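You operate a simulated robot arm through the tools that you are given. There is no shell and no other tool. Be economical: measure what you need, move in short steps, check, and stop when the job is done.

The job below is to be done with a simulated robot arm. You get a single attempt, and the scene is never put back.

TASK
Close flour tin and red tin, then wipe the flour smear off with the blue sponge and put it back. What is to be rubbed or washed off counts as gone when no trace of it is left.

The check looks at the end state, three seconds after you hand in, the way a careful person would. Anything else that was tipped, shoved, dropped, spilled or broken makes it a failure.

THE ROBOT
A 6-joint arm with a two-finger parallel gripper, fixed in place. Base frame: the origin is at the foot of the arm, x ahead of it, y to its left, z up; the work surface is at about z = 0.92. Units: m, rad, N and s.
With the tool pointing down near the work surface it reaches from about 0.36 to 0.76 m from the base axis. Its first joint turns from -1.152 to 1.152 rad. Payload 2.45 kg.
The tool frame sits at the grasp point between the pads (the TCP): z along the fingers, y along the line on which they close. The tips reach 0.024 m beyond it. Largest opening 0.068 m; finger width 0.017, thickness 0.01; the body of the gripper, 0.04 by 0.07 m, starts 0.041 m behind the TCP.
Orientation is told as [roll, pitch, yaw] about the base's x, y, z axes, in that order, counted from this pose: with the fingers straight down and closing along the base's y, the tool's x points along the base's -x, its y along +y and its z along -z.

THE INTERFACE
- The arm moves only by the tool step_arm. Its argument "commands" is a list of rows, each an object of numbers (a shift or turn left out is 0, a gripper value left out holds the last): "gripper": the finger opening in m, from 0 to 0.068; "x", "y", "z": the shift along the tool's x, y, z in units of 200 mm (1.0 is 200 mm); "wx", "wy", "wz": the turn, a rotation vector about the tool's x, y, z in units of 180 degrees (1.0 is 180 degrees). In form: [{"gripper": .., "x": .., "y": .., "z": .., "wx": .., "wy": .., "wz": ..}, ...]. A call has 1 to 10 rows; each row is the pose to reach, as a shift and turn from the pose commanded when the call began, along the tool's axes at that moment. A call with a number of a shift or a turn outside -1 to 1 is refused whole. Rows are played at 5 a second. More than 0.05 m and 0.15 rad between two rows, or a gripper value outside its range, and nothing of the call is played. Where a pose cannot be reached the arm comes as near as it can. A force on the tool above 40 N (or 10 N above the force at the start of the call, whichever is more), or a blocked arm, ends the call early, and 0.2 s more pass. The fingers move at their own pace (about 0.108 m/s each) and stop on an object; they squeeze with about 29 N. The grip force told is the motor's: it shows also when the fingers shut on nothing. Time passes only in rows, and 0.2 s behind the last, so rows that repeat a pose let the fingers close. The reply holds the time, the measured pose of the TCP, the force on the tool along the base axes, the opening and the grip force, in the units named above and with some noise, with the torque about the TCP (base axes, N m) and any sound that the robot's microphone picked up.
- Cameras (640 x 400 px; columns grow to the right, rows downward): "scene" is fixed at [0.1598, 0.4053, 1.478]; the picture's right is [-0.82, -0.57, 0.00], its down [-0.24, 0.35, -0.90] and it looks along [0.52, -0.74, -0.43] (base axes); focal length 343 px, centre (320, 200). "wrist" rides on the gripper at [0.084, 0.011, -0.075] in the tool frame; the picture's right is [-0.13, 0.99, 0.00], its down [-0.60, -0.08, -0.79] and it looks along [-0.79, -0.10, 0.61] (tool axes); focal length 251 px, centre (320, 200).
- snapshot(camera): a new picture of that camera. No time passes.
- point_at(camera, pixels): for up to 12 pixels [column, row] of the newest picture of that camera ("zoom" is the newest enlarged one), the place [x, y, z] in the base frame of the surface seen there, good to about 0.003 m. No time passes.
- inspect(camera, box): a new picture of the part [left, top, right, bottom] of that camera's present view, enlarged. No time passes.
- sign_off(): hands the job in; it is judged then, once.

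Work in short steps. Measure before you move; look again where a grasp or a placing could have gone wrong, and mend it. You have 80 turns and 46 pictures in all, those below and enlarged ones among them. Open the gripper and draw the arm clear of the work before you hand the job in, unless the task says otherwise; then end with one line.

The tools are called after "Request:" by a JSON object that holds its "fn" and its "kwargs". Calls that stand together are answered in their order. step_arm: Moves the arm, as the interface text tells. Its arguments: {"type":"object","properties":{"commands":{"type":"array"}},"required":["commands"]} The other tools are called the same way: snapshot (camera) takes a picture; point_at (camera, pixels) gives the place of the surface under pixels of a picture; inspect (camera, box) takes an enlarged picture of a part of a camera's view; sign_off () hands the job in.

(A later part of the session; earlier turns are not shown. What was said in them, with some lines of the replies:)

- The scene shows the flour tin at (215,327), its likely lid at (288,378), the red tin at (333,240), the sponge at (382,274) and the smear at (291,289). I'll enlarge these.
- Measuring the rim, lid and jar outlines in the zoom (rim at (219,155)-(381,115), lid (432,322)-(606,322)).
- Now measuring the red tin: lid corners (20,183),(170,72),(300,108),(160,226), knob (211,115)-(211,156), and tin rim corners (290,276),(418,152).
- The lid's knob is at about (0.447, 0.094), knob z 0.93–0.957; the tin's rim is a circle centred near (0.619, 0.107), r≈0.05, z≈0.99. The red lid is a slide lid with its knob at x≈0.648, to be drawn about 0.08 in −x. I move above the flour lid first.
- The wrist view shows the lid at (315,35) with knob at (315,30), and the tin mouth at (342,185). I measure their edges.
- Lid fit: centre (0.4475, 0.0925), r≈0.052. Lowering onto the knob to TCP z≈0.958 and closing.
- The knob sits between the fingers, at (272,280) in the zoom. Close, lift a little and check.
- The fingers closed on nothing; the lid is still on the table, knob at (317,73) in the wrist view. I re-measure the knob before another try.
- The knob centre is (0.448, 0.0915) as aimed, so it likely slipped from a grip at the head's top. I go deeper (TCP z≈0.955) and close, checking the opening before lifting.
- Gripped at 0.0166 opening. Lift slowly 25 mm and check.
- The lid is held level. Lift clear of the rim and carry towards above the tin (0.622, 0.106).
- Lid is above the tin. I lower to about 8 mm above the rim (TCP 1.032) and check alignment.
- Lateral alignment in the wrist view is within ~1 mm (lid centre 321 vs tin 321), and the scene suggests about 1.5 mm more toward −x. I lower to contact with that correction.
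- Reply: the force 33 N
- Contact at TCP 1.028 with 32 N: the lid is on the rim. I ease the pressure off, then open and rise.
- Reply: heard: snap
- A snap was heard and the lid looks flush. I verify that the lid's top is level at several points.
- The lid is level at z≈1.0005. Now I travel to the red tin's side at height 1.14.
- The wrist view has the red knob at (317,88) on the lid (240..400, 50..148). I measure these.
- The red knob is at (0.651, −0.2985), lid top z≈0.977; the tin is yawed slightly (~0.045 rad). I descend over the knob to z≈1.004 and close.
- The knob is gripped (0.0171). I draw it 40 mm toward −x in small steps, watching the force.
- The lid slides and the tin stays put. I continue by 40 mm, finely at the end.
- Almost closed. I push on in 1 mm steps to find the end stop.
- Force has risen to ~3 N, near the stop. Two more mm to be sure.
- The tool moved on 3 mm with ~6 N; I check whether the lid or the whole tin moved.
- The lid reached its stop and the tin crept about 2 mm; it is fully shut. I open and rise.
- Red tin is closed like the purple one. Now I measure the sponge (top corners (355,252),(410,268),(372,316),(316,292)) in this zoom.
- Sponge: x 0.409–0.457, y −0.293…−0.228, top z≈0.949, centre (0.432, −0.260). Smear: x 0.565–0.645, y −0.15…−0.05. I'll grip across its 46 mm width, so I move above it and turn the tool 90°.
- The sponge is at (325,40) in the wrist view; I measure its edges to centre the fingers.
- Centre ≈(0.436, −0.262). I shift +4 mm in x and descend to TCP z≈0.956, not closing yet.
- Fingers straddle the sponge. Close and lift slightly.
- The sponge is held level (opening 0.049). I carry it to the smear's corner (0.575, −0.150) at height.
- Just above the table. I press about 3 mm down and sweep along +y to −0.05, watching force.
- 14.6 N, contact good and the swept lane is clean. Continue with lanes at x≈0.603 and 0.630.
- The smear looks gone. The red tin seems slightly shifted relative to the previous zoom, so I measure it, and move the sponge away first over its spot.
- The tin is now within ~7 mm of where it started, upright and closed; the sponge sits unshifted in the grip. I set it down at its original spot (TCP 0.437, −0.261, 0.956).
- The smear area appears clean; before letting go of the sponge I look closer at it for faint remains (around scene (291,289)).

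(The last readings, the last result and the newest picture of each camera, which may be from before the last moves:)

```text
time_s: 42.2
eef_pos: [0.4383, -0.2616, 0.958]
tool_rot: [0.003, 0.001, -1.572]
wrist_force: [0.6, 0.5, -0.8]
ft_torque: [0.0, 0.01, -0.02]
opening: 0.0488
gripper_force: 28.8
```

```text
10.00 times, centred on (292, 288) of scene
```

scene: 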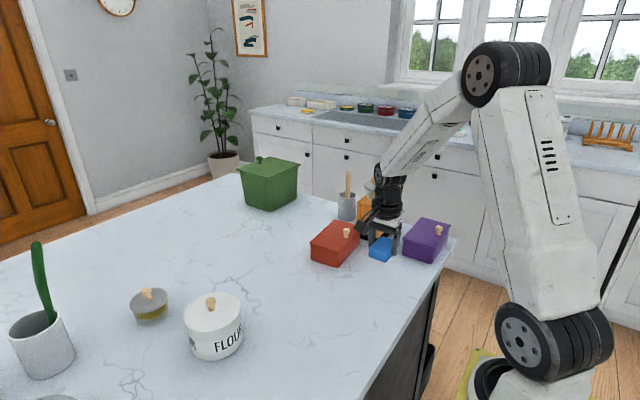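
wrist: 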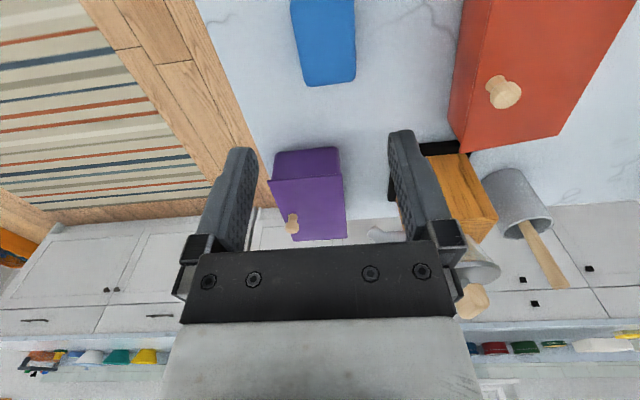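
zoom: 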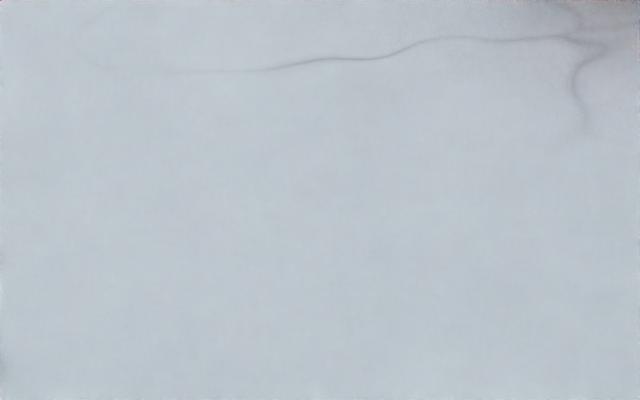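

No trace left. I set the sponge the last 2 mm down, open and rise.

Request:
{"fn": "step_arm", "kwargs": {"commands": [{"z": 0.008}, {"z": 0.012}, {"z": 0.012, "gripper": 0.066}, {"z": 0.012}, {"z": 0.012}, {"z": -0.1}, {"z": -0.3}, {"z": -0.5}, {"z": -0.7}, {"z": -0.9}]}}

Request:
{"fn": "snapshot", "kwargs": {"camera": "scene"}}

Request:
{"fn": "inspect", "kwargs": {"camera": "scene", "box": [280, 195, 460, 300]}}

```text
time_s: 44.4
eef_pos: [0.4386, -0.2577, 1.1382]
tool_rot: [0.003, 0.003, -1.568]
wrist_force: [-0.1, 0.4, 0.3]
ft_torque: [-0.02, 0.02, -0.03]
opening: 0.0659
gripper_force: 0.0
```

```text
8 pictures are left
```

scene: 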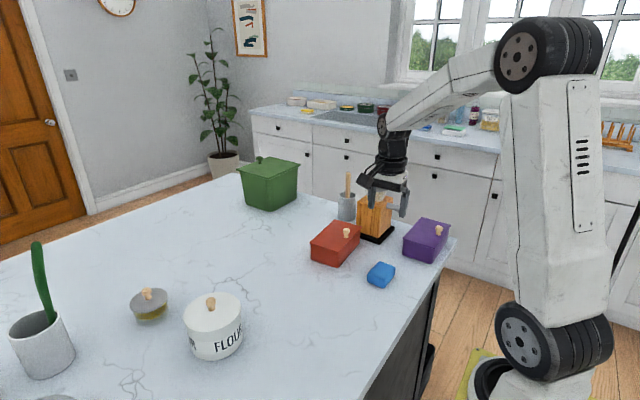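

```text
3.56 times, centred on (370, 248) of scene
```

zoom: 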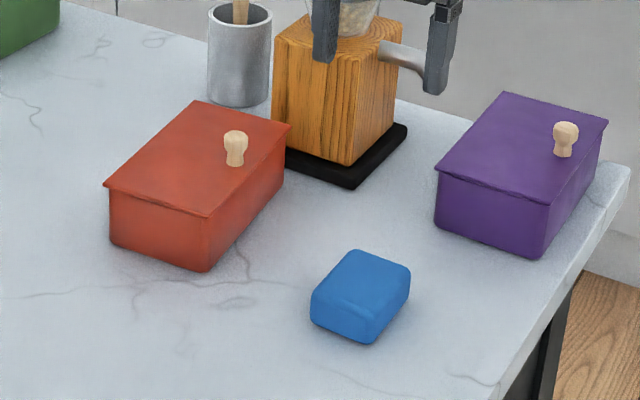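

The sponge is back within ~1–2 mm, both tins are shut, nothing else disturbed. I draw the arm up and clear.

Request:
{"fn": "step_arm", "kwargs": {"commands": [{"z": -0.2}, {"z": -0.4}, {"z": -0.6, "x": 0.1}, {"z": -0.7, "x": 0.3}, {"z": -0.7, "x": 0.5}, {"z": -0.7, "x": 0.5}]}}

Request:
{"fn": "inspect", "kwargs": {"camera": "scene", "box": [100, 160, 460, 385]}}

```text
time_s: 45.8
eef_pos: [0.4375, -0.1611, 1.2783]
tool_rot: [0.002, 0.002, -1.571]
wrist_force: [-1.0, 0.9, 0.3]
ft_torque: [-0.04, -0.03, -0.01]
opening: 0.0659
gripper_force: 0.1
```

```text
1.78 times, centred on (280, 272) of scene
```

zoom: 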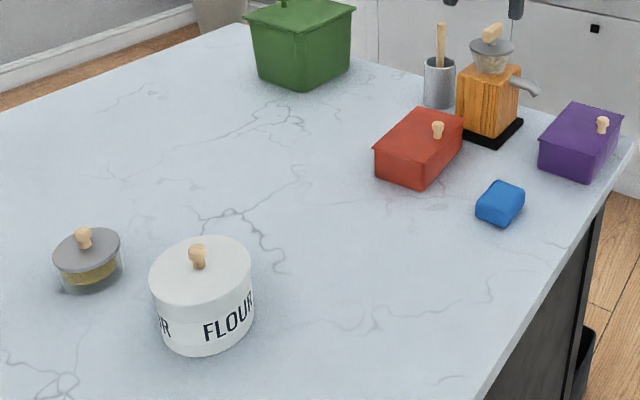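

All is as it should be: tins closed, smear gone, sponge back, arm clear. Handing in.

Request:
{"fn": "sign_off", "kwargs": {}}

```text
The job is handed in.
```

I closed the flour tin and the red tin, wiped the flour smear off with no trace visible, and put the blue sponge back within about 2 mm of its spot; the red tin ended about 7 mm from where it started.
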